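You operate a simulated robot arm through the tools that you are given. There is no shell and no other tool.

You run a simulated robot arm. Do the job below in one go: nothing can be reset, and whatever is moved stays where it is left.

TASK
Pack the green box on the folding table. At the end: the beige tape strip marked "3" from the folding table is in the green box; the purple jar stands on top of the clear measuring jug; the orange spacer is in the green box; the blue block stands where the purple jar stood; whatever was shut is shut again. Leave all else as you found it, and nothing knocked over.
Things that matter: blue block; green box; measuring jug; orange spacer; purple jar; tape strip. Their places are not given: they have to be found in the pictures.

The check looks at the end state, three seconds after you hand in, the way a careful person would. Anything else that was tipped, shoved, dropped, spilled or broken makes it a failure.

THE ROBOT
A 7-joint arm with a two-finger parallel gripper, fixed in place. Base frame: the origin is at the foot of the arm, x ahead of it, y to its left, z up; the work surface is at about z = 0.74. Units: m, degrees, N and s.
With the tool pointing down near the work surface it reaches from about 0.3 to 0.68 m from the base axis. Its first joint turns from -66.0 to 66.0 degrees. Payload 1.57 kg.
The TCP is the grasp point between the finger pads, 0.03 m short of the fingertips. In the tool frame z runs along the fingers and y along their closing line. The gripper opens to 0.11 m. The fingers are 0.024 m wide and 0.012 m thick; the gripper's body (0.048 by 0.112 m) begins 0.078 m behind the TCP.
Orientation is that of the tool frame in the base frame, as [roll, pitch, yaw] about the fixed x, y, z axes, in that order (R = Rz(yaw) Ry(pitch) Rx(roll)). With the fingers straight down and closing along the base's y, the tool's x points along the base's -x, its y along +y and its z along -z.

THE INTERFACE
- The arm moves only by the tool nudge_tool. Its argument "commands" is one flat list of numbers, 7 for each row, row after row: the shift along the tool's x, y, z in m, then the turn, a rotation vector about the tool's x, y, z in degrees, then the finger opening in m, from 0 to 0.11. In form: [dx, dy, dz, ax, ay, az, gripper, dx, dy, dz, ax, ay, az, gripper, ...]. A call has 1 to 20 rows; each row is the pose to reach, as a shift and turn from the pose commanded when the call began, along the tool's axes at that moment. Rows are played at 5 a second. More than 0.05 m and 8.6 degrees between two rows, or a gripper value outside its range, and nothing of the call is played. A pose out of reach is approached as far as the arm can. The call stops where the force on the tool passes 40 N (or 10 N more than at its start, if that is more) or the arm is blocked; 0.2 s more then pass. The fingers move at their own pace (about 0.108 m/s each) and stop on an object; they squeeze with about 41 N. The grip force told is the motor's: it shows also when the fingers shut on nothing. Time passes only in rows, and 0.2 s behind the last, so rows that repeat a pose let the fingers close. It gives the time, the measured TCP pose, the force on the tool (base axes), the opening and the grip force at its end, in the units of the frame above (readings bear some noise), with the torque about the TCP (base axes, N m) and any sound that the robot's microphone picked up.
- Cameras (640 x 400 px; columns grow to the right, rows downward): "scene" is fixed at [0.167, -0.4169, 1.3989]; the picture's right is [0.67, -0.74, 0.00], its down [-0.57, -0.52, -0.63] and it looks along [0.47, 0.43, -0.77] (base axes); focal length 308 px, centre (320, 200). "wrist" rides on the gripper at [0.07, 0.016, -0.141] in the tool frame; the picture's right is [-0.23, 0.97, 0.00], its down [-0.86, -0.20, -0.48] and it looks along [-0.47, -0.11, 0.88] (tool axes); focal length 222 px, centre (320, 200).
- capture(camera): a new picture of that camera. The clock stands still meanwhile.
- measure_at(camera, pixels): for up to 12 pixels [column, row] of the newest picture of that camera ("zoom" is the newest enlarged one), the place [x, y, z] in the base frame of the surface seen there, good to about 0.002 m, but the place of the scene camera against the robot may be out by one fixed shift of up to 0.025 m in any direction. The clock stands still meanwhile.
- inspect(camera, box): a new picture of the part [left, top, right, bottom] of that camera's present view, enlarged. The clock stands still meanwhile.
- finish_job(): hands the job in; it is judged then, once.

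Leave the gripper open and the arm clear of the work at the hand-in unless told otherwise.

The tools are called after "Emit:" by a JSON object that holds its "name" and its "arguments". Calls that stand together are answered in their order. nudge_tool: Moves the arm, as the interface text tells. Its arguments: {"type":"object","properties":{"commands":{"type":"array"}},"required":["commands"]} The other tools are called the same way: capture (camera) takes a picture; measure_at (camera, pixels) gives the place of the surface under pixels of a picture; inspect (camera, box) takes an enlarged picture of a part of a camera's view; finish_job () hands the job in.

At the start:

```text
time_s: 0.0
tcp_pos: [0.404, -0.0704, 1.102]
tcp_rot: [180.0, 0.0, 180.0]
ft_force: [-0.6, 0.0, -0.2]
moment: [0.0, 0.0, 0.04]
width: 0.1101
grasp_force: 0.1
```

scene: 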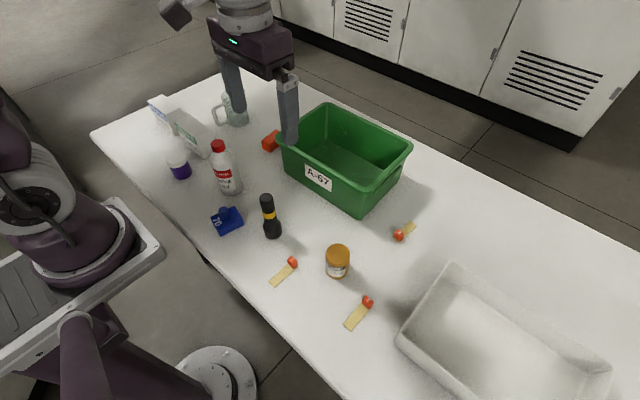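
wrist: 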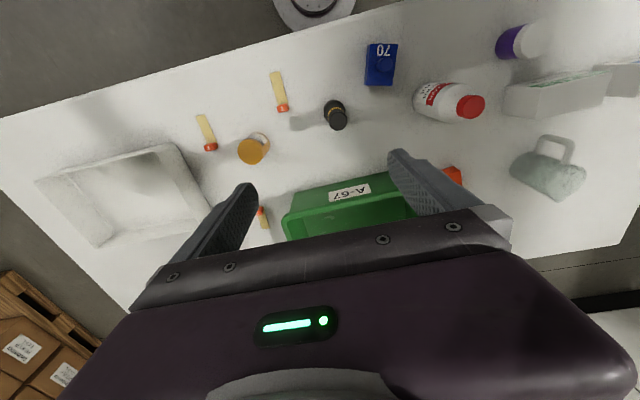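

I see the green box (A-67), three beige strips with red blobs, purple jar with a white lid, a jug, an orange spacer beside the box and a blue block. I'll enlarge parts of the scene to read the marks.

Emit:
{"name": "inspect", "arguments": {"camera": "scene", "box": [250, 210, 430, 340]}}

Emit:
{"name": "inspect", "arguments": {"camera": "scene", "box": [130, 80, 310, 250]}}

Emit:
{"name": "inspect", "arguments": {"camera": "wrist", "box": [180, 50, 360, 240]}}

Emit:
{"name": "inspect", "arguments": {"camera": "wrist", "box": [400, 10, 640, 210]}}

```text
3.08 times, centred on (340, 275) of scene
```

zoom: 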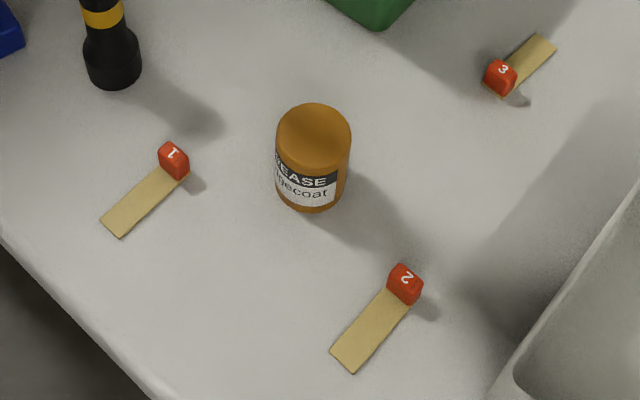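

```text
2.35 times, centred on (220, 165) of scene
```

zoom: 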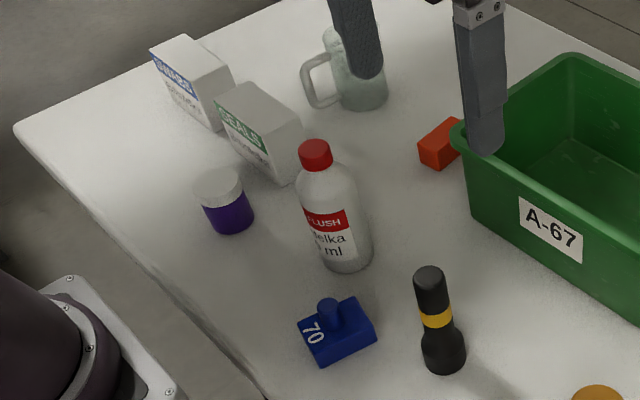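

```text
2.11 times, centred on (270, 145) of wrist
```

zoom: 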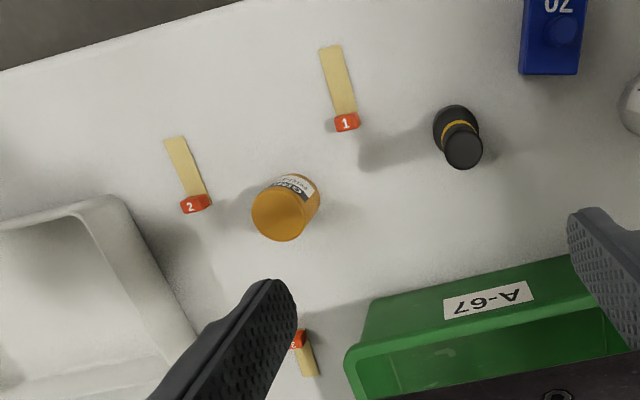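

```text
2.00 times, centred on (520, 110) of wrist
```

zoom: 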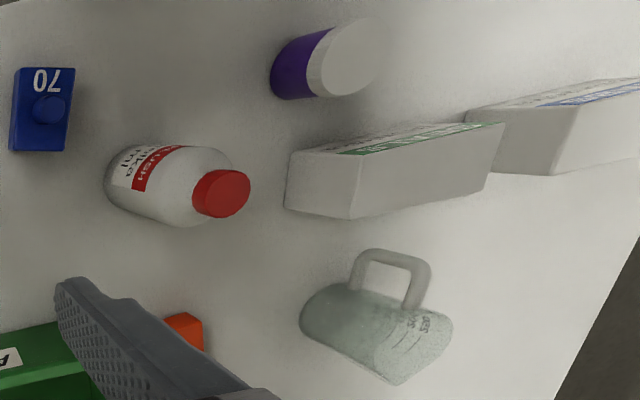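

Strip "3" is the one at scene (405,232), next to the box. Now I'll measure object points in both cameras, to compare the scene camera's offset with the wrist camera.

Emit:
{"name": "measure_at", "arguments": {"camera": "scene", "pixels": [[398, 235], [411, 227], [177, 160], [181, 172], [235, 118], [268, 142], [225, 211], [228, 222], [218, 146], [337, 250], [267, 200], [345, 160]]}}

Emit:
{"name": "measure_at", "arguments": {"camera": "wrist", "pixels": [[262, 212], [264, 224], [528, 40], [510, 43], [548, 170], [453, 175], [382, 67], [384, 50], [470, 106], [250, 152], [337, 120], [349, 192]]}}

```text
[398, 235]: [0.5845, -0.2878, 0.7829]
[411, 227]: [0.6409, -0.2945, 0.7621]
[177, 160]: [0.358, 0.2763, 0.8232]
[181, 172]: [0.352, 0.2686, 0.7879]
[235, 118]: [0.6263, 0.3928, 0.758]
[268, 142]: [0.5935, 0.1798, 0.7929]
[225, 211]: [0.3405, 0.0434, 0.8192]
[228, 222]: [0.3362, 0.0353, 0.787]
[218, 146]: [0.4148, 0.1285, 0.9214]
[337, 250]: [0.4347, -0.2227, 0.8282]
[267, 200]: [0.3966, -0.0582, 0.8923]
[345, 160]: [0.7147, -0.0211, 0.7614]
```

```text
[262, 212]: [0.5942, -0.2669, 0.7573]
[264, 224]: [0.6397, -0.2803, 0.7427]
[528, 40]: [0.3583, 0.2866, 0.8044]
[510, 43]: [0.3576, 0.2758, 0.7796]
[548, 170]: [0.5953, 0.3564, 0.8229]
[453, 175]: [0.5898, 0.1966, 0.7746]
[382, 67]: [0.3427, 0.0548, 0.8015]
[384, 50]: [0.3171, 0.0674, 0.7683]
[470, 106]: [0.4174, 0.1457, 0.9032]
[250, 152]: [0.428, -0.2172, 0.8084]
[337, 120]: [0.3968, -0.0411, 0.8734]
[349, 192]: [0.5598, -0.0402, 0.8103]
```

The wrist and scene places differ by roughly (0, −0.016, +0.019), so I'll trust the wrist camera. The jug looks far away, about 0.70 m from the base axis, so I'll move the arm to the left at its present height to view the jug, spacer and jar more closely.

Emit:
{"name": "nudge_tool", "arguments": {"commands": [0, 0.048, 0, 0, 0, 0, 0.11, 0, 0.096, 0, 0, 0, 0, 0.11, 0, 0.144, 0, 0, 0, 0, 0.11, 0, 0.192, 0, 0, 0, 0, 0.11, 0, 0.24, 0, 0, 0, 0, 0.11, 0, 0.288, 0, 0, 0, 0, 0.11, 0, 0.336, 0, 0, 0, 0, 0.11, 0, 0.38, 0, 0, 0, 0, 0.11]}}

Emit:
{"name": "capture", "arguments": {"camera": "wrist"}}

Emit:
{"name": "capture", "arguments": {"camera": "scene"}}

```text
time_s: 1.8
tcp_pos: [0.4057, 0.307, 1.1029]
tcp_rot: [180.0, -0.1, 179.9]
ft_force: [0.2, -0.4, 1.2]
moment: [-0.01, 0.01, -0.04]
width: 0.1101
grasp_force: 0.1
```

```text
taken
```

wrist: 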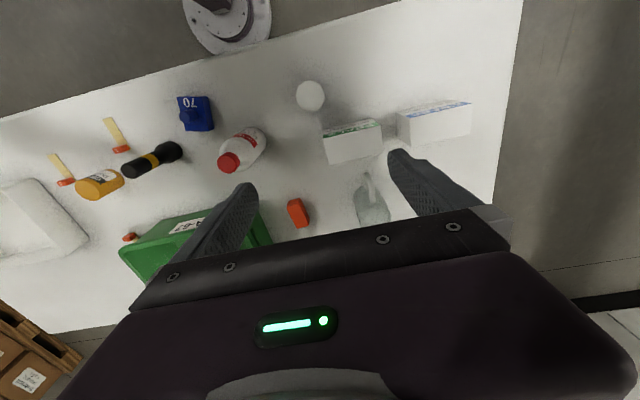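

```text
taken
```

scene: 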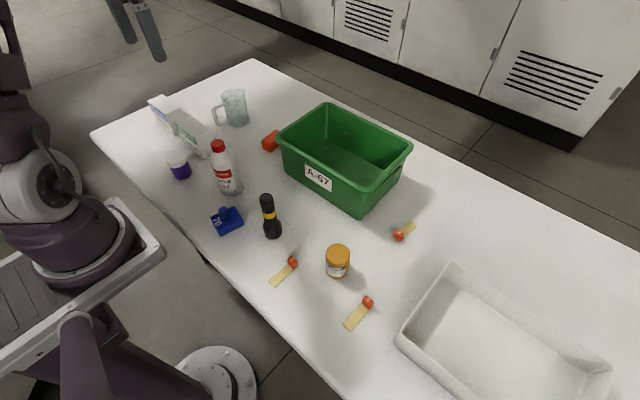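

The arm is clear of the view now. I'll enlarge the jug in both cameras to see its rim and handle.

Emit:
{"name": "inspect", "arguments": {"camera": "wrist", "box": [280, 130, 440, 230]}}

Emit:
{"name": "inspect", "arguments": {"camera": "scene", "box": [140, 75, 300, 195]}}

```text
4.00 times, centred on (360, 180) of wrist
```

zoom: 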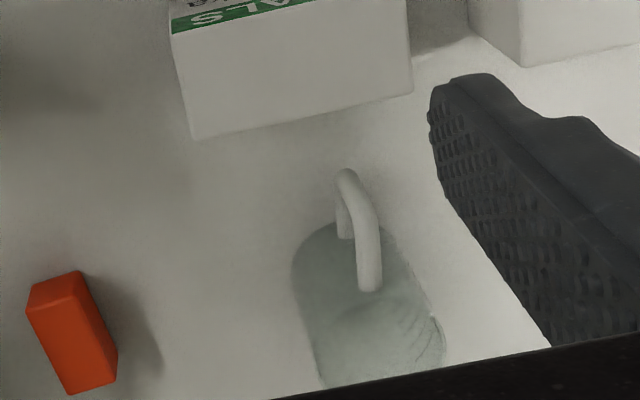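

```text
3.33 times, centred on (220, 135) of scene
```

zoom: 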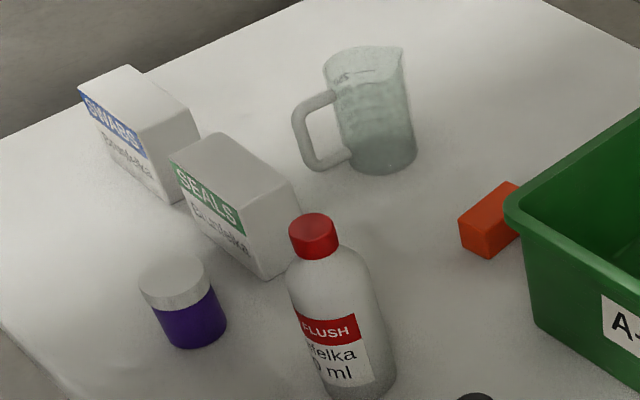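

I'll measure points on the jug's rim, body and handle, plus the jar, spacer and nearby items in this enlarged scene view.

Emit:
{"name": "measure_at", "arguments": {"camera": "zoom", "pixels": [[323, 60], [345, 88], [362, 50], [370, 92], [402, 50], [362, 68], [385, 172], [350, 160], [300, 120], [415, 155], [335, 95], [380, 120]]}}

Emit:
{"name": "measure_at", "arguments": {"camera": "zoom", "pixels": [[142, 285], [175, 262], [208, 285], [178, 285], [190, 348], [165, 325], [225, 320], [475, 220], [500, 190], [520, 185], [490, 235], [465, 240]]}}

```text
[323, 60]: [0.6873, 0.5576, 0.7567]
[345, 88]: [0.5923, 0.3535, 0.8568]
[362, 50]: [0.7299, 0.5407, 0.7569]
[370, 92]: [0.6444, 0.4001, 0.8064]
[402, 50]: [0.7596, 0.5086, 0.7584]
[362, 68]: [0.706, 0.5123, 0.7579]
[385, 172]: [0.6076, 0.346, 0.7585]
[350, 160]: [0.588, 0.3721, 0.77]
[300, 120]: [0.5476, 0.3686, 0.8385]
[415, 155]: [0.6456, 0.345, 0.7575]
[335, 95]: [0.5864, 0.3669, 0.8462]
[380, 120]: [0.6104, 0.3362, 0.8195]
```

```text
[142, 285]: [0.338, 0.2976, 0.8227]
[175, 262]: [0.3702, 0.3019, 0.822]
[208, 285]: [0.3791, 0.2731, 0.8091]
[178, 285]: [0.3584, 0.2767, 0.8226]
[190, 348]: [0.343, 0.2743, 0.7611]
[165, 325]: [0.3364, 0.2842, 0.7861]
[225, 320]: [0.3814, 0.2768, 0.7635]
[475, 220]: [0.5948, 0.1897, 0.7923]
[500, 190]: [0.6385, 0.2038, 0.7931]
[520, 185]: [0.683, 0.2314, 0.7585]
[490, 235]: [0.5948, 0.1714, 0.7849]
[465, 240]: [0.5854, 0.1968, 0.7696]
```

The jug sits about 0.73 m from the base axis, so placing there needs the tool tilted outward. I'll turn the tool to face the jug (about 32°), then tilt the fingers outward 32° so the wrist camera looks toward the jug.

Emit:
{"name": "nudge_tool", "arguments": {"commands": [0, 0, 0, 0, 0, -8, 0.11, 0, 0, 0, 0, 0, -16, 0.11, 0, 0, 0, 0, 0, -24, 0.11, 0, 0, 0, 0, 0, -32, 0.11]}}

Emit:
{"name": "nudge_tool", "arguments": {"commands": [0, 0, 0, 0, -8, 0, 0.11, 0, 0, 0, 0, -16, 0, 0.11, 0, 0, 0, 0, -24, 0, 0.11, 0, 0, 0, 0, -32, 0, 0.11]}}

Emit:
{"name": "capture", "arguments": {"camera": "wrist"}}

```text
time_s: 2.8
tcp_pos: [0.4053, 0.308, 1.1015]
tcp_rot: [-180.0, -0.1, -147.9]
ft_force: [-0.1, 1.1, 0.6]
moment: [0.0, 0.02, 0.02]
width: 0.11
grasp_force: 0.1
```

```text
time_s: 3.8
tcp_pos: [0.404, 0.3085, 1.1013]
tcp_rot: [179.9, 32.0, -147.9]
ft_force: [-0.4, -0.6, -1.2]
moment: [-0.03, 0.0, -0.01]
width: 0.1101
grasp_force: 0.2
```

```text
taken
```

wrist: 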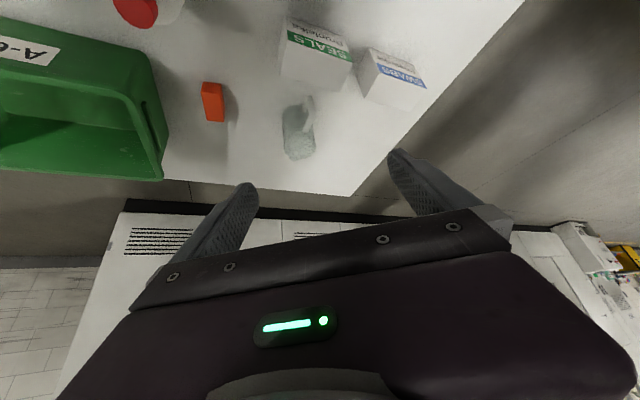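

The jug is at (300,130) in the tilted view. I'll move the tool closer, about 0.15 m outward and 0.12 m down, staying well above the jug.

Emit:
{"name": "nudge_tool", "arguments": {"commands": [-0.016, 0, 0.045, 0, 0, 0, 0.11, -0.032, 0, 0.09, 0, 0, 0, 0.11, -0.048, 0, 0.135, 0, 0, 0, 0.11, -0.063, 0, 0.18, 0, 0, 0, 0.11]}}

Emit:
{"name": "capture", "arguments": {"camera": "wrist"}}

Emit:
{"name": "inspect", "arguments": {"camera": "wrist", "box": [220, 20, 400, 150]}}

```text
time_s: 4.8
tcp_pos: [0.5312, 0.3874, 0.9829]
tcp_rot: [-179.9, 32.0, -148.0]
ft_force: [0.2, 0.1, -0.2]
moment: [0.05, 0.02, 0.02]
width: 0.1102
grasp_force: 0.1
```

```text
taken
```

wrist: 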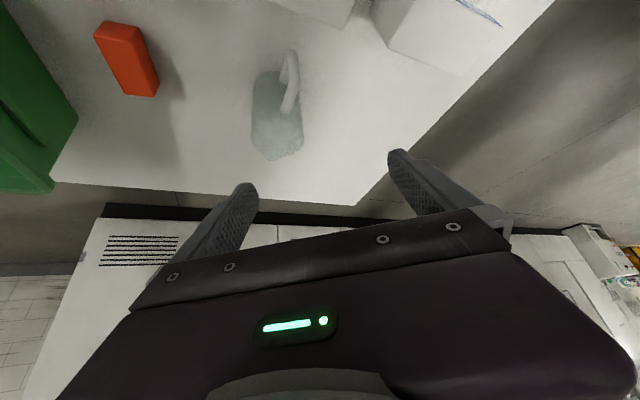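

```text
3.08 times, centred on (310, 85) of wrist
```

zoom: 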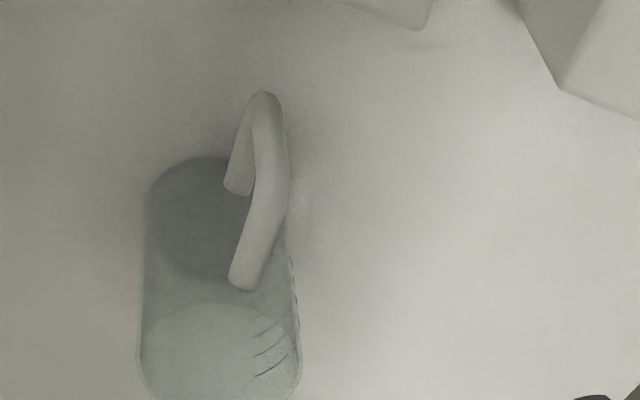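

The jug appears upside down in this view: its base is at row 75 and its rim near row 150. I'll enlarge around the rim and measure.

Emit:
{"name": "inspect", "arguments": {"camera": "wrist", "box": [235, 40, 325, 170]}}

Emit:
{"name": "measure_at", "arguments": {"camera": "wrist", "pixels": [[291, 52], [292, 100], [260, 130], [275, 155], [255, 145], [298, 145], [268, 78], [270, 70], [252, 100], [130, 50], [110, 30], [150, 90]]}}

```text
3.08 times, centred on (280, 105) of wrist
```

zoom: 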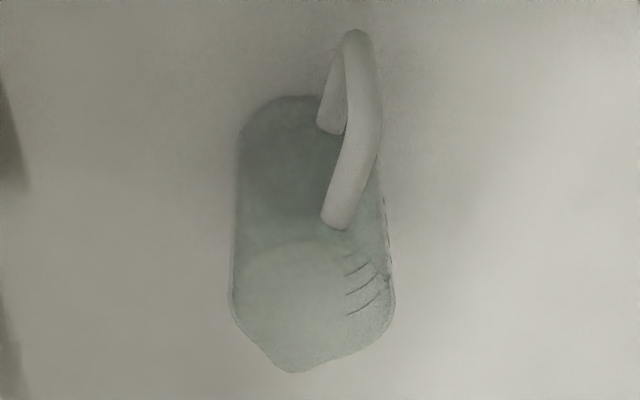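

```text
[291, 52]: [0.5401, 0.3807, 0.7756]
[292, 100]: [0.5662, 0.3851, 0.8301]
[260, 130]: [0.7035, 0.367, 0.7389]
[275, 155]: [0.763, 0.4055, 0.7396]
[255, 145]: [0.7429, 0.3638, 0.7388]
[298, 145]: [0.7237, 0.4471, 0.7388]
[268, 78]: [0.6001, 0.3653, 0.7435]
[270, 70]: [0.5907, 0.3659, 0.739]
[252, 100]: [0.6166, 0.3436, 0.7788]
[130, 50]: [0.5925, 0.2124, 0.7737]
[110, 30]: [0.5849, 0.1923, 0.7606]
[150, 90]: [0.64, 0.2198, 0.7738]
```

From these rays I work out the jug: centre about (0.621, 0.378), radius about 0.035, rim height about 0.843, handle toward −x and spout toward +x. I'll test the reach by moving the empty, tilted tool above the jug at z ≈ 0.95, then look down into it.

Emit:
{"name": "nudge_tool", "arguments": {"commands": [-0.0145, -0.0185, 0.022, 0, 0, 0, 0.11, -0.029, -0.037, 0.044, 0, 0, 0, 0.11, -0.0429, -0.0556, 0.0657, 0, 0, 0, 0.11]}}

Emit:
{"name": "capture", "arguments": {"camera": "wrist"}}

Emit:
{"name": "inspect", "arguments": {"camera": "wrist", "box": [220, 20, 420, 220]}}

Emit:
{"name": "capture", "arguments": {"camera": "scene"}}

```text
time_s: 5.6
tcp_pos: [0.6238, 0.3801, 0.9498]
tcp_rot: [-179.9, 32.0, -148.0]
ft_force: [0.6, -0.4, 0.6]
moment: [-0.02, 0.0, 0.01]
width: 0.1101
grasp_force: 0.0
```

```text
taken
```

wrist: 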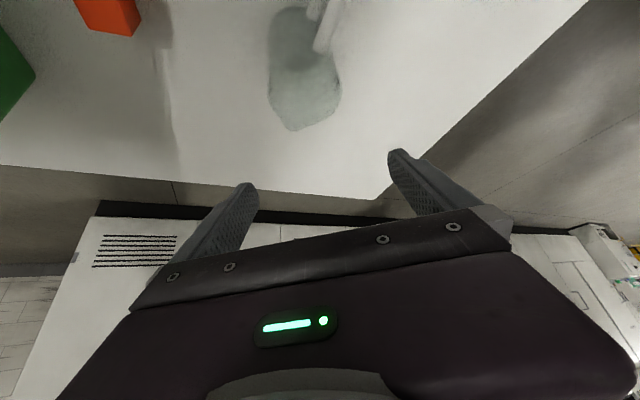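

```text
2.00 times, centred on (320, 120) of wrist
```

zoom: 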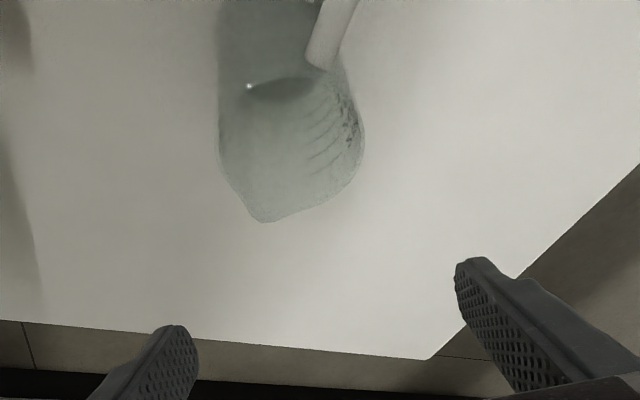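

```text
taken
```

scene: 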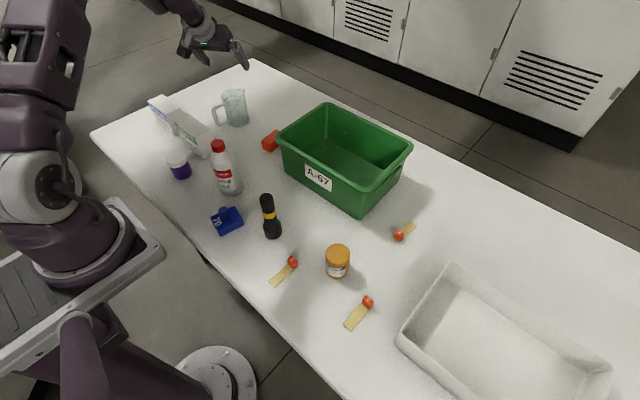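

The tilted tool reaches over the jug, which is open-topped with centre ≈ (0.620, 0.378). Next I'll raise the tool, move it back above the purple jar, and study the jar's size and surroundings.

Emit:
{"name": "nudge_tool", "arguments": {"commands": [-0.0265, 0, -0.0424, 0, 0, 0, 0.11, 0.0143, 0.0095, -0.062, 0, 0, 0, 0.11, 0.0551, 0.0189, -0.0816, 0, 0, 0, 0.11, 0.0959, 0.0284, -0.1012, 0, 0, 0, 0.11, 0.1367, 0.0378, -0.1208, 0, 0, 0, 0.11, 0.1775, 0.0473, -0.1404, 0, 0, 0, 0.11, 0.2184, 0.0567, -0.16, 0, 0, 0, 0.11]}}

Emit:
{"name": "capture", "arguments": {"camera": "wrist"}}

Emit:
{"name": "inspect", "arguments": {"camera": "wrist", "box": [220, 0, 400, 130]}}

```text
time_s: 7.2
tcp_pos: [0.3605, 0.2826, 0.9675]
tcp_rot: [-179.9, 31.9, -148.0]
ft_force: [-0.2, 0.1, 0.2]
moment: [0.01, -0.03, -0.02]
width: 0.1102
grasp_force: 0.1
out of reach, approached as far as the arm can: row 5
```

```text
taken
```

wrist: 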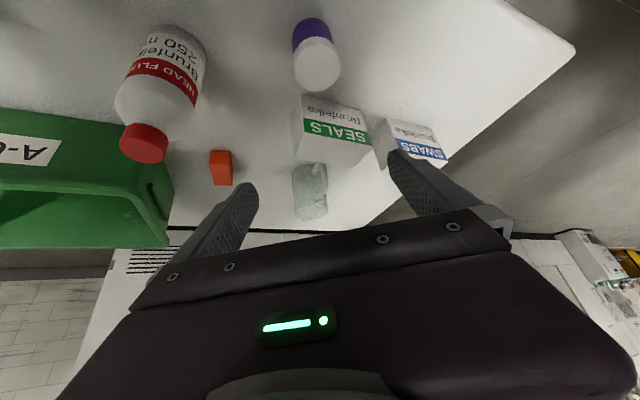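

```text
3.08 times, centred on (310, 65) of wrist
```

zoom: 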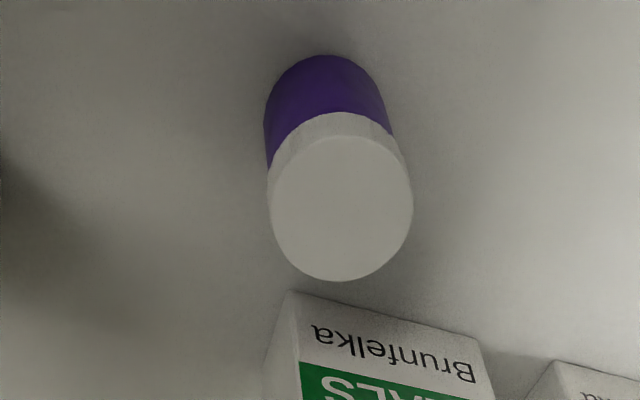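

I see the jar from above with the SEALS box just beyond it. I'll measure the lid edges, jar sides, box corners, and bottle.

Emit:
{"name": "measure_at", "arguments": {"camera": "zoom", "pixels": [[273, 205], [409, 205], [340, 140], [340, 276], [340, 205], [325, 58], [325, 80], [270, 130], [387, 115], [293, 295], [478, 345], [270, 370]]}}

Emit:
{"name": "measure_at", "arguments": {"camera": "wrist", "pixels": [[298, 97], [363, 110], [292, 155], [358, 165], [296, 158], [165, 30], [205, 60], [140, 140], [312, 120], [340, 160], [385, 125], [310, 10]]}}

```text
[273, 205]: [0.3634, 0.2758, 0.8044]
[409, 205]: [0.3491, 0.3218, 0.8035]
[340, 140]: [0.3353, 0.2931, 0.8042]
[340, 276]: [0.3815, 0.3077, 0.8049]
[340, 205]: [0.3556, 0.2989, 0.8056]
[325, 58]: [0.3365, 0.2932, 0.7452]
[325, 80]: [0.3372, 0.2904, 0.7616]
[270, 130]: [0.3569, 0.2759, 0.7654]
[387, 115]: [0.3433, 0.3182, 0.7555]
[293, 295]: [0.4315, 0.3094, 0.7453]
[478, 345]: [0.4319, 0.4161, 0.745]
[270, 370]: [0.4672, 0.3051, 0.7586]
```

```text
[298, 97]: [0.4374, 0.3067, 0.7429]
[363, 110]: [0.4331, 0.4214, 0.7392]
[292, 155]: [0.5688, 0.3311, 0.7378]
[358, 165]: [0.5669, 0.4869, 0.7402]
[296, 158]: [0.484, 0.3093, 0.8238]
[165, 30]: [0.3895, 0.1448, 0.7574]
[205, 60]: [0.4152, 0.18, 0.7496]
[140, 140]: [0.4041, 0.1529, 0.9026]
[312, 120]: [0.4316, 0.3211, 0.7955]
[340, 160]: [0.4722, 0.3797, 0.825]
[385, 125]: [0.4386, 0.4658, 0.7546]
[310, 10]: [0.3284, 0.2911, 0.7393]
```

Jar: lid diameter about 0.050, centre ≈ (0.3575, 0.2995), top at z ≈ 0.8045. The SEALS box face is 0.05 m beyond it. I'll move to z ≈ 0.88 directly above the jar with the fingers 0.09 apart, keeping the 32° tilt.

Emit:
{"name": "nudge_tool", "arguments": {"commands": [0.0205, 0.008, 0.0388, 0, 0, 0, 0.09, 0.0409, 0.0159, 0.0776, 0, 0, 0, 0.09, 0.0409, 0.0159, 0.0776, 0, 0, 0, 0.09]}}

Emit:
{"name": "capture", "arguments": {"camera": "wrist"}}

Emit:
{"name": "capture", "arguments": {"camera": "scene"}}

```text
time_s: 8.0
tcp_pos: [0.3581, 0.3009, 0.8805]
tcp_rot: [-180.0, 32.0, -148.0]
ft_force: [-0.1, -0.3, -0.2]
moment: [-0.01, 0.01, -0.06]
width: 0.09
grasp_force: 0.1
```

```text
taken
```

wrist: 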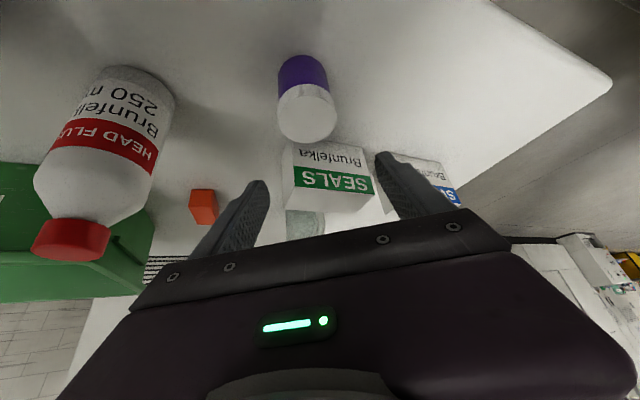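

```text
taken
```

scene: 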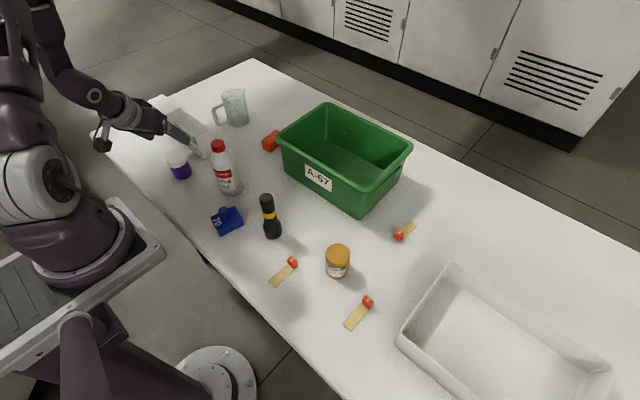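

The tool hangs above the jar. I'll re-measure the lid edges at this closer range before I descend.

Emit:
{"name": "measure_at", "arguments": {"camera": "wrist", "pixels": [[280, 113], [334, 113], [307, 92], [307, 139], [307, 115], [302, 60], [302, 75], [304, 89]]}}

Emit:
{"name": "inspect", "arguments": {"camera": "wrist", "box": [240, 30, 380, 160]}}

```text
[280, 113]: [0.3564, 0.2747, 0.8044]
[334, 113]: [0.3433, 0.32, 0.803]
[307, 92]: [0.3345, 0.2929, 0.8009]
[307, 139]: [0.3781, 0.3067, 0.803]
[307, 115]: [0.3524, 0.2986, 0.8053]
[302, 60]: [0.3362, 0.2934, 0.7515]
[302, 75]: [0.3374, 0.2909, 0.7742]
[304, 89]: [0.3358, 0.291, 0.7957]
```

```text
3.08 times, centred on (310, 95) of wrist
```

zoom: 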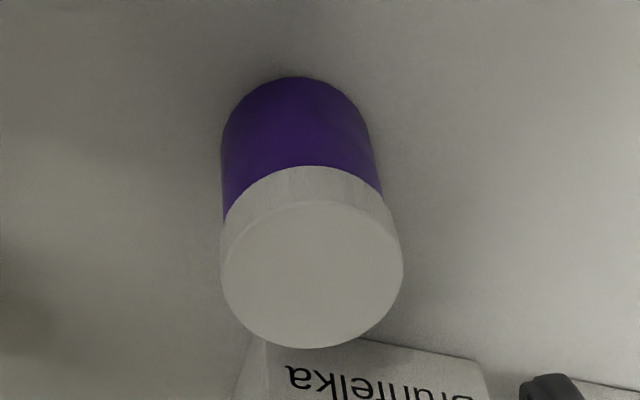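

The lid centre is ≈ (0.356, 0.2995). I'll descend straight down to TCP z = 0.780, which leaves the fingertips about 9 mm above the table, fingers still open.

Emit:
{"name": "nudge_tool", "arguments": {"commands": [0.0138, 0, 0.021, 0, 0, 0, 0.09, 0.0277, 0, 0.042, 0, 0, 0, 0.09, 0.0415, 0, 0.063, 0, 0, 0, 0.09, 0.0553, 0, 0.0839, 0, 0, 0, 0.09, 0.0553, 0, 0.0839, 0, 0, 0, 0.09]}}

Emit:
{"name": "capture", "arguments": {"camera": "wrist"}}

```text
time_s: 9.2
tcp_pos: [0.3569, 0.2992, 0.7805]
tcp_rot: [-179.9, 32.0, -147.9]
ft_force: [0.1, -0.5, 0.4]
moment: [-0.02, -0.01, 0.02]
width: 0.0897
grasp_force: 0.1
```

```text
taken
```

wrist: 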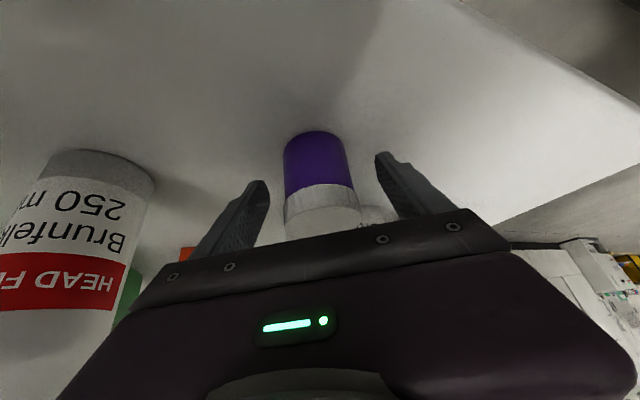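

The jar sits centred between the fingers, and the force reading is clean. I'll close the fingers on it.

Emit:
{"name": "nudge_tool", "arguments": {"commands": [0, 0, 0, 0, 0, 0, 0.06, 0, 0, 0, 0, 0, 0, 0.03, 0, 0, 0, 0, 0, 0, 0.03, 0, 0, 0, 0, 0, 0, 0.03]}}

Emit:
{"name": "capture", "arguments": {"camera": "wrist"}}

```text
time_s: 10.2
tcp_pos: [0.3564, 0.2997, 0.7812]
tcp_rot: [-179.9, 32.0, -148.0]
ft_force: [0.6, 0.3, 0.6]
moment: [0.03, 0.0, 0.02]
width: 0.0504
grasp_force: 41.4
```

```text
taken
```

wrist: 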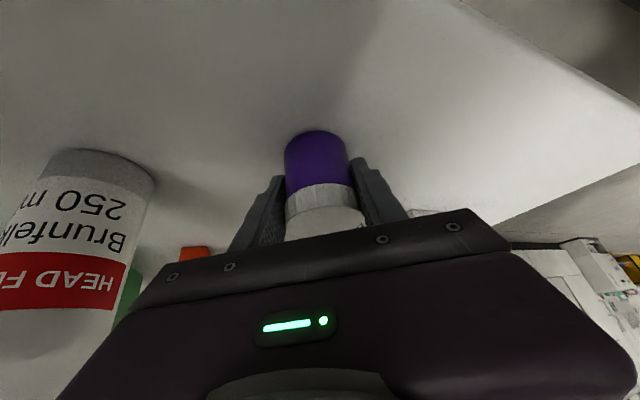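

The jar is gripped (opening 0.0504, 41 N). I'll lift it straight up by 0.15 m.

Emit:
{"name": "nudge_tool", "arguments": {"commands": [-0.0106, 0, -0.017, 0, 0, 0, 0.03, -0.0265, 0, -0.0424, 0, 0, 0, 0.03, -0.0442, 0, -0.0707, 0, 0, 0, 0.03, -0.0618, 0, -0.099, 0, 0, 0, 0.03, -0.0795, 0, -0.1272, 0, 0, 0, 0.03, -0.0795, 0, -0.1272, 0, 0, 0, 0.03]}}

Emit:
{"name": "capture", "arguments": {"camera": "scene"}}

Emit:
{"name": "capture", "arguments": {"camera": "wrist"}}

```text
time_s: 11.6
tcp_pos: [0.3579, 0.2978, 0.9344]
tcp_rot: [180.0, 32.0, -147.9]
ft_force: [-1.0, 0.0, -0.9]
moment: [0.02, 0.01, 0.04]
width: 0.0505
grasp_force: 40.7
```

```text
taken
```

scene: 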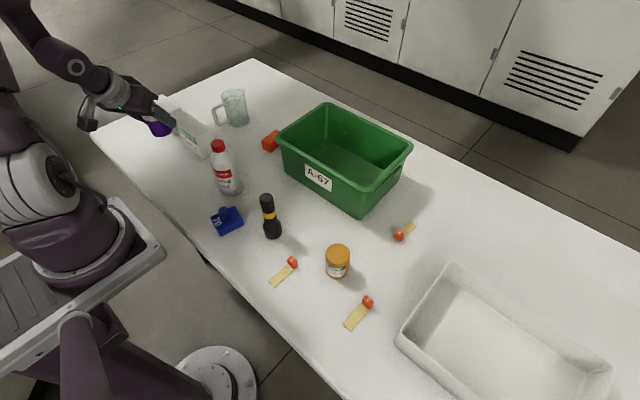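

```text
taken
```

wrist: 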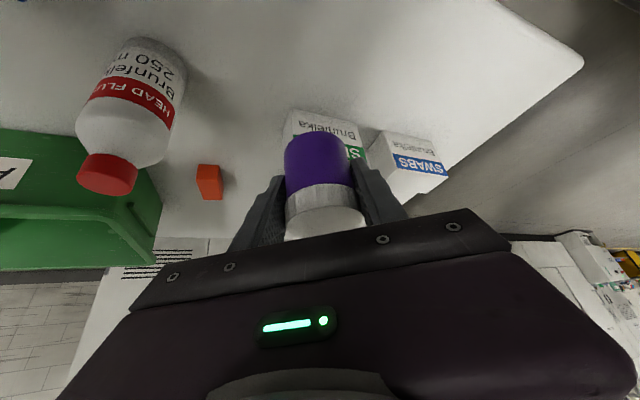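

The jar is held upright and clear of everything. I'll carry it outward to the jug at z ≈ 0.934, so its bottom passes about 0.05 m above the rim and above the SEALS box.

Emit:
{"name": "nudge_tool", "arguments": {"commands": [-0.0281, -0.0089, 0.0175, 0, 0, 0, 0.03, -0.0562, -0.0177, 0.0351, 0, 0, 0, 0.03, -0.0842, -0.0266, 0.0526, 0, 0, 0, 0.03, -0.1123, -0.0355, 0.0702, 0, 0, 0, 0.03, -0.1404, -0.0443, 0.0877, 0, 0, 0, 0.03, -0.1685, -0.0532, 0.1052, 0, 0, 0, 0.03, -0.1965, -0.062, 0.1228, 0, 0, 0, 0.03, -0.2246, -0.0709, 0.1403, 0, 0, 0, 0.03, -0.2246, -0.0709, 0.1403, 0, 0, 0, 0.03]}}

Emit:
{"name": "capture", "arguments": {"camera": "scene"}}

Emit:
{"name": "capture", "arguments": {"camera": "wrist"}}

Emit:
{"name": "inspect", "arguments": {"camera": "scene", "box": [180, 50, 300, 150]}}

```text
time_s: 13.6
tcp_pos: [0.6193, 0.379, 0.932]
tcp_rot: [180.0, 32.0, -148.1]
ft_force: [0.9, 0.2, -1.1]
moment: [-0.04, 0.01, 0.01]
width: 0.0508
grasp_force: 41.3
```

```text
taken
```

scene: 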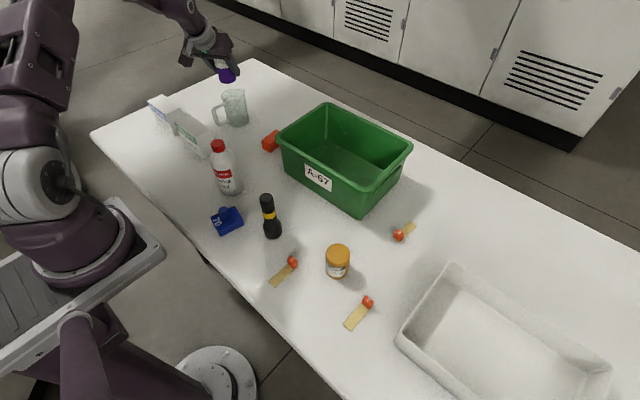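

```text
taken
```

wrist: 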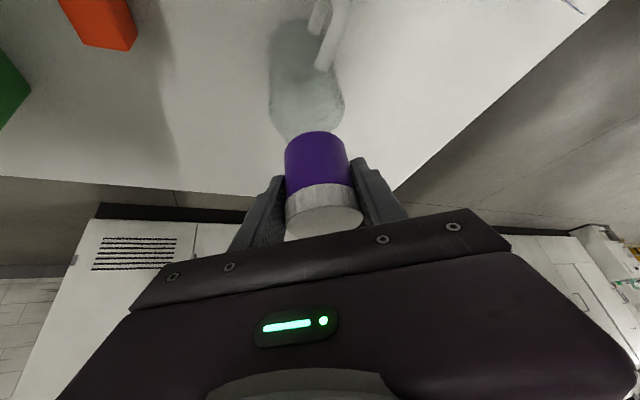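

```text
4.00 times, centred on (240, 100) of scene
```

zoom: 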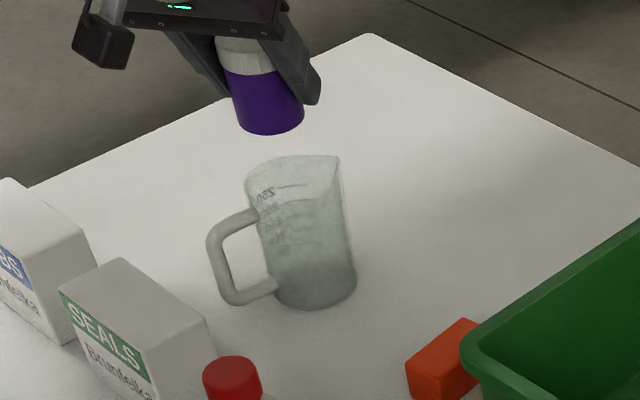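

The jar hangs above the jug, about 0.05 m over the rim. I'll lower it 0.038 m first, then feel for contact in small steps.

Emit:
{"name": "nudge_tool", "arguments": {"commands": [0.0053, 0, 0.0085, 0, 0, 0, 0.03, 0.0106, 0, 0.017, 0, 0, 0, 0.03, 0.0159, 0, 0.0254, 0, 0, 0, 0.03, 0.0201, 0, 0.0322, 0, 0, 0, 0.03, 0.0201, 0, 0.0322, 0, 0, 0, 0.03]}}

Emit:
{"name": "inspect", "arguments": {"camera": "scene", "box": [180, 50, 300, 150]}}

Emit:
{"name": "inspect", "arguments": {"camera": "wrist", "box": [240, 20, 400, 240]}}

```text
time_s: 14.8
tcp_pos: [0.6187, 0.3791, 0.8938]
tcp_rot: [-179.9, 32.0, -148.0]
ft_force: [1.0, 0.0, -1.1]
moment: [-0.03, -0.01, -0.02]
width: 0.0507
grasp_force: 40.6
```

```text
4.00 times, centred on (240, 100) of scene
```

zoom: 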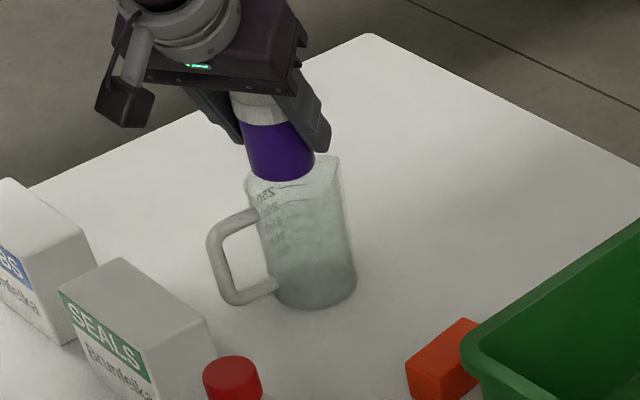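

```text
1.82 times, centred on (320, 130) of wrist
```

zoom: 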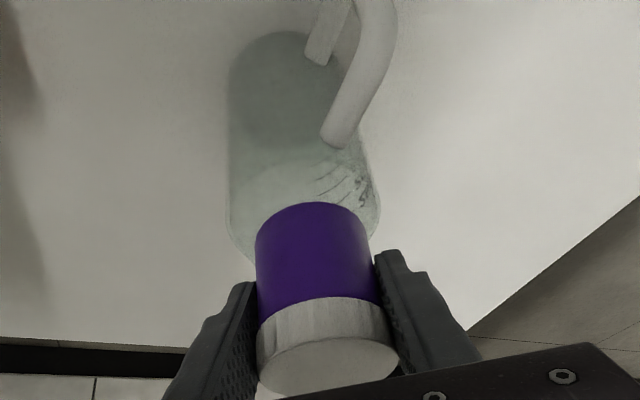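

The jar's bottom is about 1 cm above the rim and centred on the jug within a few mm. I'll lower in 2 mm steps and watch the force.

Emit:
{"name": "nudge_tool", "arguments": {"commands": [0.0011, 0, 0.0017, 0, 0, 0, 0.03, 0.0021, 0, 0.0034, 0, 0, 0, 0.03, 0.0032, 0, 0.0051, 0, 0, 0, 0.03, 0.0042, 0, 0.0068, 0, 0, 0, 0.03, 0.0042, 0, 0.0068, 0, 0, 0, 0.03]}}

```text
time_s: 16.0
tcp_pos: [0.6199, 0.3792, 0.8854]
tcp_rot: [180.0, 32.0, -148.1]
ft_force: [-0.4, 0.1, -0.6]
moment: [-0.03, -0.01, -0.04]
width: 0.0503
grasp_force: 40.7
```

There's no contact yet at z = 0.8854. I'll lower by 2 mm more, then pause.

Emit:
{"name": "nudge_tool", "arguments": {"commands": [0.0005, 0, 0.0008, 0, 0, 0, 0.03, 0.0011, 0, 0.0017, 0, 0, 0, 0.03, 0.0011, 0, 0.0017, 0, 0, 0, 0.03]}}

```text
time_s: 16.8
tcp_pos: [0.6192, 0.3787, 0.8831]
tcp_rot: [-180.0, 32.0, -147.9]
ft_force: [-0.5, 0.1, -1.1]
moment: [0.01, -0.04, -0.01]
width: 0.0508
grasp_force: 41.4
```

Still no contact. I'll go another 2 mm down.

Emit:
{"name": "nudge_tool", "arguments": {"commands": [0.0005, 0, 0.0008, 0, 0, 0, 0.03, 0.0011, 0, 0.0017, 0, 0, 0, 0.03, 0.0011, 0, 0.0017, 0, 0, 0, 0.03]}}

Emit:
{"name": "inspect", "arguments": {"camera": "wrist", "box": [240, 20, 400, 240]}}

Emit:
{"name": "inspect", "arguments": {"camera": "scene", "box": [200, 60, 280, 135]}}

```text
time_s: 17.6
tcp_pos: [0.6201, 0.3795, 0.8802]
tcp_rot: [-180.0, 32.0, -148.0]
ft_force: [-1.6, 0.1, 2.6]
moment: [-0.03, 0.03, 0.02]
width: 0.0505
grasp_force: 41.2
```

```text
1.82 times, centred on (320, 130) of wrist
```

zoom: 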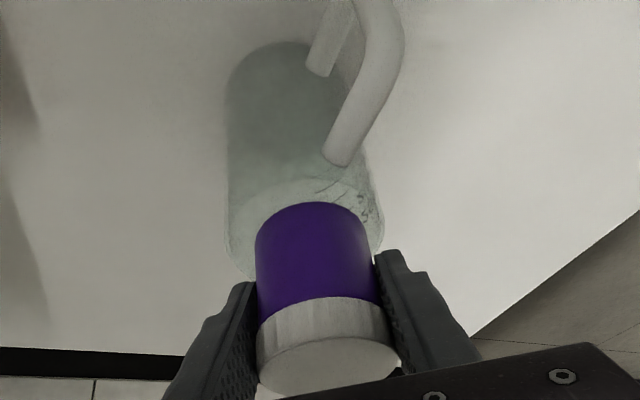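

```text
5.33 times, centred on (240, 98) of scene
```

zoom: 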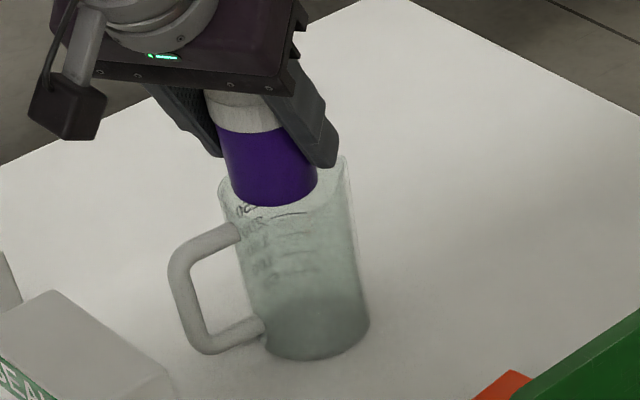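

The vertical force went from −1.1 to +2.6 N, so contact may be starting with the jar bottom at z ≈ 0.840. I'll lower 1 mm more to confirm.

Emit:
{"name": "nudge_tool", "arguments": {"commands": [0.0003, 0, 0.0004, 0, 0, 0, 0.03, 0.0005, 0, 0.0008, 0, 0, 0, 0.03, 0.0005, 0, 0.0008, 0, 0, 0, 0.03, 0.0005, 0, 0.0008, 0, 0, 0, 0.03]}}

```text
time_s: 18.6
tcp_pos: [0.6196, 0.3787, 0.8827]
tcp_rot: [-179.9, 32.0, -148.0]
ft_force: [0.3, -2.0, 6.6]
moment: [-0.07, -0.04, 0.01]
width: 0.0505
grasp_force: 41.1
```

The force grew to 6.6 N with little torque, so the jar rests on the jug top. I'll release gently by opening the fingers only a little, to 0.058, and look.

Emit:
{"name": "nudge_tool", "arguments": {"commands": [0, 0, 0, 0, 0, 0, 0.053, 0, 0, 0, 0, 0, 0, 0.058, 0, 0, 0, 0, 0, 0, 0.058]}}

Emit:
{"name": "inspect", "arguments": {"camera": "wrist", "box": [240, 20, 400, 240]}}

Emit:
{"name": "inspect", "arguments": {"camera": "scene", "box": [200, 60, 280, 135]}}

```text
time_s: 19.4
tcp_pos: [0.6183, 0.3795, 0.8813]
tcp_rot: [179.9, 32.0, -148.0]
ft_force: [0.2, -0.3, -0.1]
moment: [0.02, -0.01, 0.01]
width: 0.0582
grasp_force: 0.2
```

```text
1.82 times, centred on (320, 130) of wrist
```

zoom: 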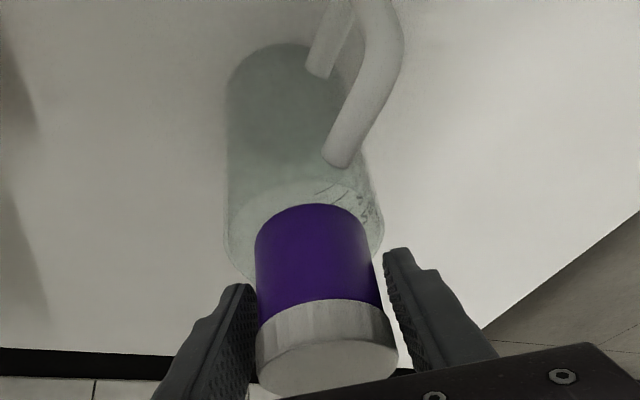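

```text
5.33 times, centred on (240, 98) of scene
```

zoom: 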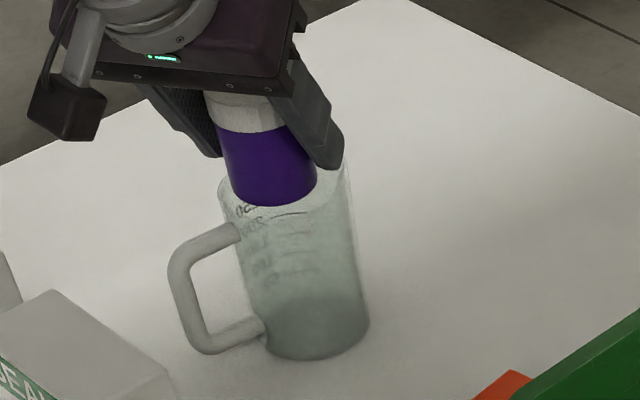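

The jar stands on the jug unaided. I'll open the fingers to 0.09, then back the tool away along its own axis and check.

Emit:
{"name": "nudge_tool", "arguments": {"commands": [0, 0, 0, 0, 0, 0, 0.075, 0, 0, 0, 0, 0, 0, 0.09, 0, 0, 0, 0, 0, 0, 0.09, 0, 0, -0.02, 0, 0, 0, 0.09, 0, 0, -0.05, 0, 0, 0, 0.09, 0, 0, -0.09, 0, 0, 0, 0.09, 0, 0, -0.13, 0, 0, 0, 0.09]}}

Emit:
{"name": "capture", "arguments": {"camera": "wrist"}}

Emit:
{"name": "inspect", "arguments": {"camera": "scene", "box": [180, 50, 300, 150]}}

```text
time_s: 21.0
tcp_pos: [0.5592, 0.3435, 0.9919]
tcp_rot: [-180.0, 32.0, -148.0]
ft_force: [0.4, 0.6, 0.0]
moment: [0.02, 0.01, 0.0]
width: 0.0898
grasp_force: 0.0
```

```text
taken
```

wrist: 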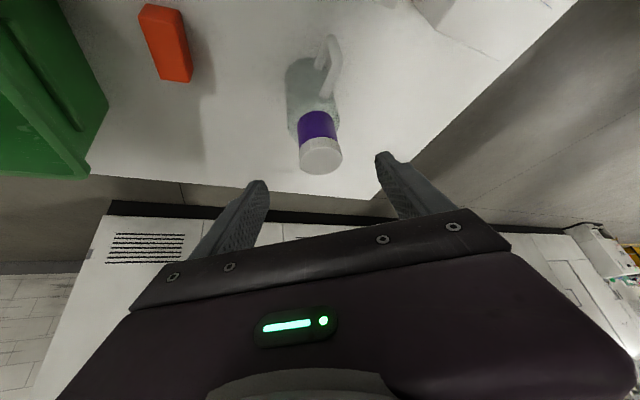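

```text
4.00 times, centred on (240, 100) of scene
```

zoom: 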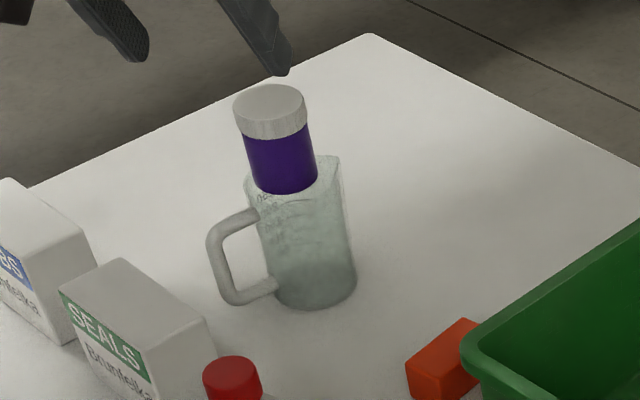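

The jar stands upright on the jug. Next is the blue block. I'll rise, take the tilt out, turn the tool back to its starting heading, and move above the block area, passing over the bottle (top 0.903) with the TCP above z = 1.0.

Emit:
{"name": "nudge_tool", "arguments": {"commands": [0.0103, 0, -0.0212, 0, 8, 0, 0.09, 0.0207, 0, -0.0424, 0, 16, 0, 0.09, 0.031, 0, -0.0636, 0, 24, 0, 0.09, 0.0413, 0, -0.0848, 0, 32, 0, 0.09]}}

Emit:
{"name": "nudge_tool", "arguments": {"commands": [0.0305, -0.0251, 0.006, 0, 0, 5, 0.09, 0.061, -0.0502, 0.012, 0, 0, 10, 0.09, 0.0915, -0.0753, 0.018, 0, 0, 15, 0.09, 0.122, -0.1003, 0.024, 0, 0, 20, 0.09, 0.1525, -0.1254, 0.03, 0, 0, 25, 0.09, 0.183, -0.1505, 0.036, 0, 0, 30, 0.09, 0.2135, -0.1756, 0.042, 0, 0, 32, 0.09]}}

Emit:
{"name": "capture", "arguments": {"camera": "wrist"}}

Emit:
{"name": "capture", "arguments": {"camera": "scene"}}

```text
time_s: 22.0
tcp_pos: [0.4917, 0.3009, 1.0406]
tcp_rot: [179.9, -0.1, -148.1]
ft_force: [0.6, 0.3, 0.4]
moment: [0.01, 0.01, -0.02]
width: 0.0902
grasp_force: 0.1
```

```text
time_s: 23.6
tcp_pos: [0.4063, 0.0368, 0.9994]
tcp_rot: [180.0, 0.0, 180.0]
ft_force: [0.1, -0.1, -0.1]
moment: [0.0, -0.01, 0.01]
width: 0.0901
grasp_force: 0.0
```

```text
taken
```

wrist: 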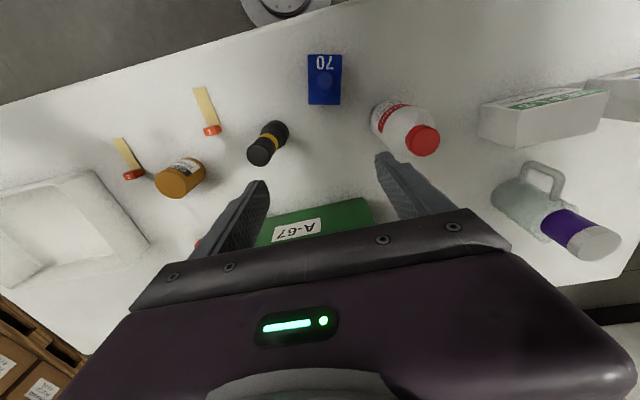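

```text
taken
```

scene: 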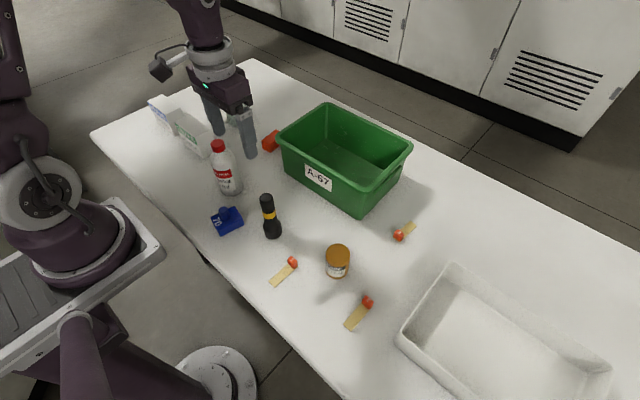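

I now see the blue block from above at wrist pixel (325,80). I'll enlarge it and measure its corners and knob.

Emit:
{"name": "inspect", "arguments": {"camera": "wrist", "box": [275, 40, 375, 120]}}

Emit:
{"name": "inspect", "arguments": {"camera": "scene", "box": [190, 185, 270, 245]}}

```text
5.00 times, centred on (325, 80) of wrist
```

zoom: 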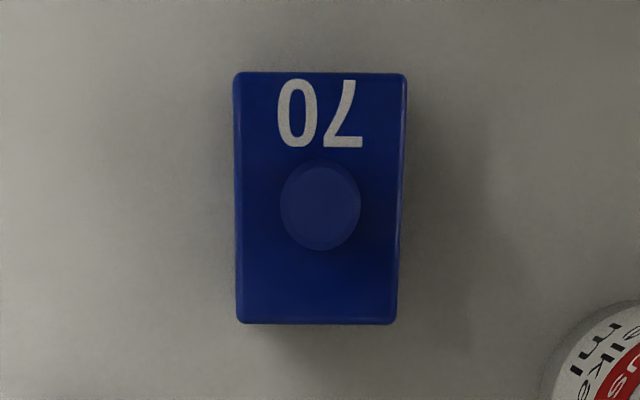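

```text
6.67 times, centred on (230, 215) of scene
```

zoom: 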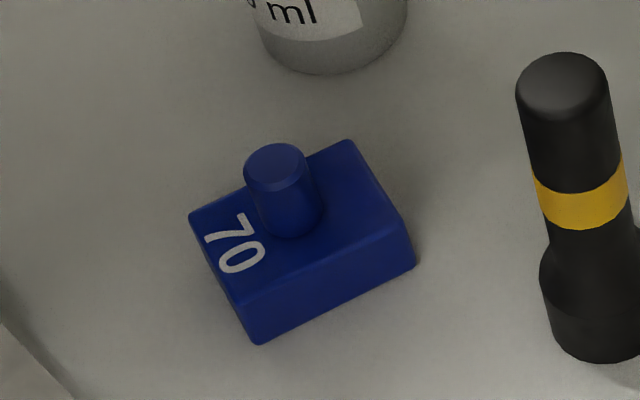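

Emit:
{"name": "measure_at", "arguments": {"camera": "wrist", "pixels": [[309, 56], [341, 56], [339.5, 103], [310, 103], [325, 80], [318, 80], [332, 80], [325, 73], [325, 88], [325, 98], [300, 80], [312, 80]]}}

```text
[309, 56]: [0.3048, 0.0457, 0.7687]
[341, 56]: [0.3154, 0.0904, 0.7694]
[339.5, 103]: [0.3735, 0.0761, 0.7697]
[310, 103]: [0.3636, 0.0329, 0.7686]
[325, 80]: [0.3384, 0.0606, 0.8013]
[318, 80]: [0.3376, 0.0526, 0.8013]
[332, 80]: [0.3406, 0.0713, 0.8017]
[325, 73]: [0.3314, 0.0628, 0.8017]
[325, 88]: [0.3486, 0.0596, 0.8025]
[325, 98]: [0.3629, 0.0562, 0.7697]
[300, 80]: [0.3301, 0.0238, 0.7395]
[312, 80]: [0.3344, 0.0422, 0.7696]
```

Blue block: body 0.060 × 0.047 m, top at z ≈ 0.769, centre ≈ (0.339, 0.061), its short side along azimuth 77°. I'll move above it, turn the tool 12.8° to match, and stop at z ≈ 0.88.

Emit:
{"name": "nudge_tool", "arguments": {"commands": [0.0223, 0.0082, 0.03, 0, 0, 4.3, 0.08, 0.0447, 0.0163, 0.06, 0, 0, 8.5, 0.08, 0.067, 0.0245, 0.09, 0, 0, 12.8, 0.08, 0.067, 0.0245, 0.12, 0, 0, 12.8, 0.08, 0.067, 0.0245, 0.12, 0, 0, 12.8, 0.08]}}

Emit:
{"name": "capture", "arguments": {"camera": "wrist"}}

Emit:
{"name": "capture", "arguments": {"camera": "scene"}}

```text
time_s: 24.8
tcp_pos: [0.3377, 0.0605, 0.8785]
tcp_rot: [-180.0, 0.0, 167.2]
ft_force: [0.9, -0.2, -0.6]
moment: [-0.01, 0.03, -0.04]
width: 0.0801
grasp_force: 0.1
```

```text
taken
```

wrist: 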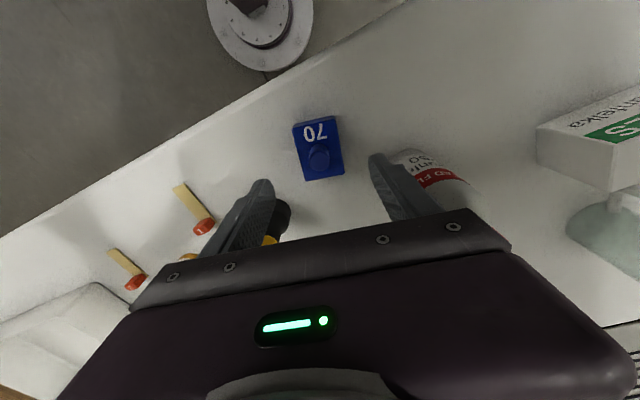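

```text
taken
```

scene: 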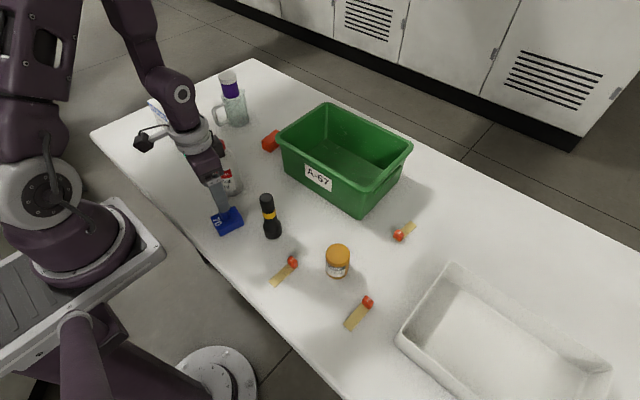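

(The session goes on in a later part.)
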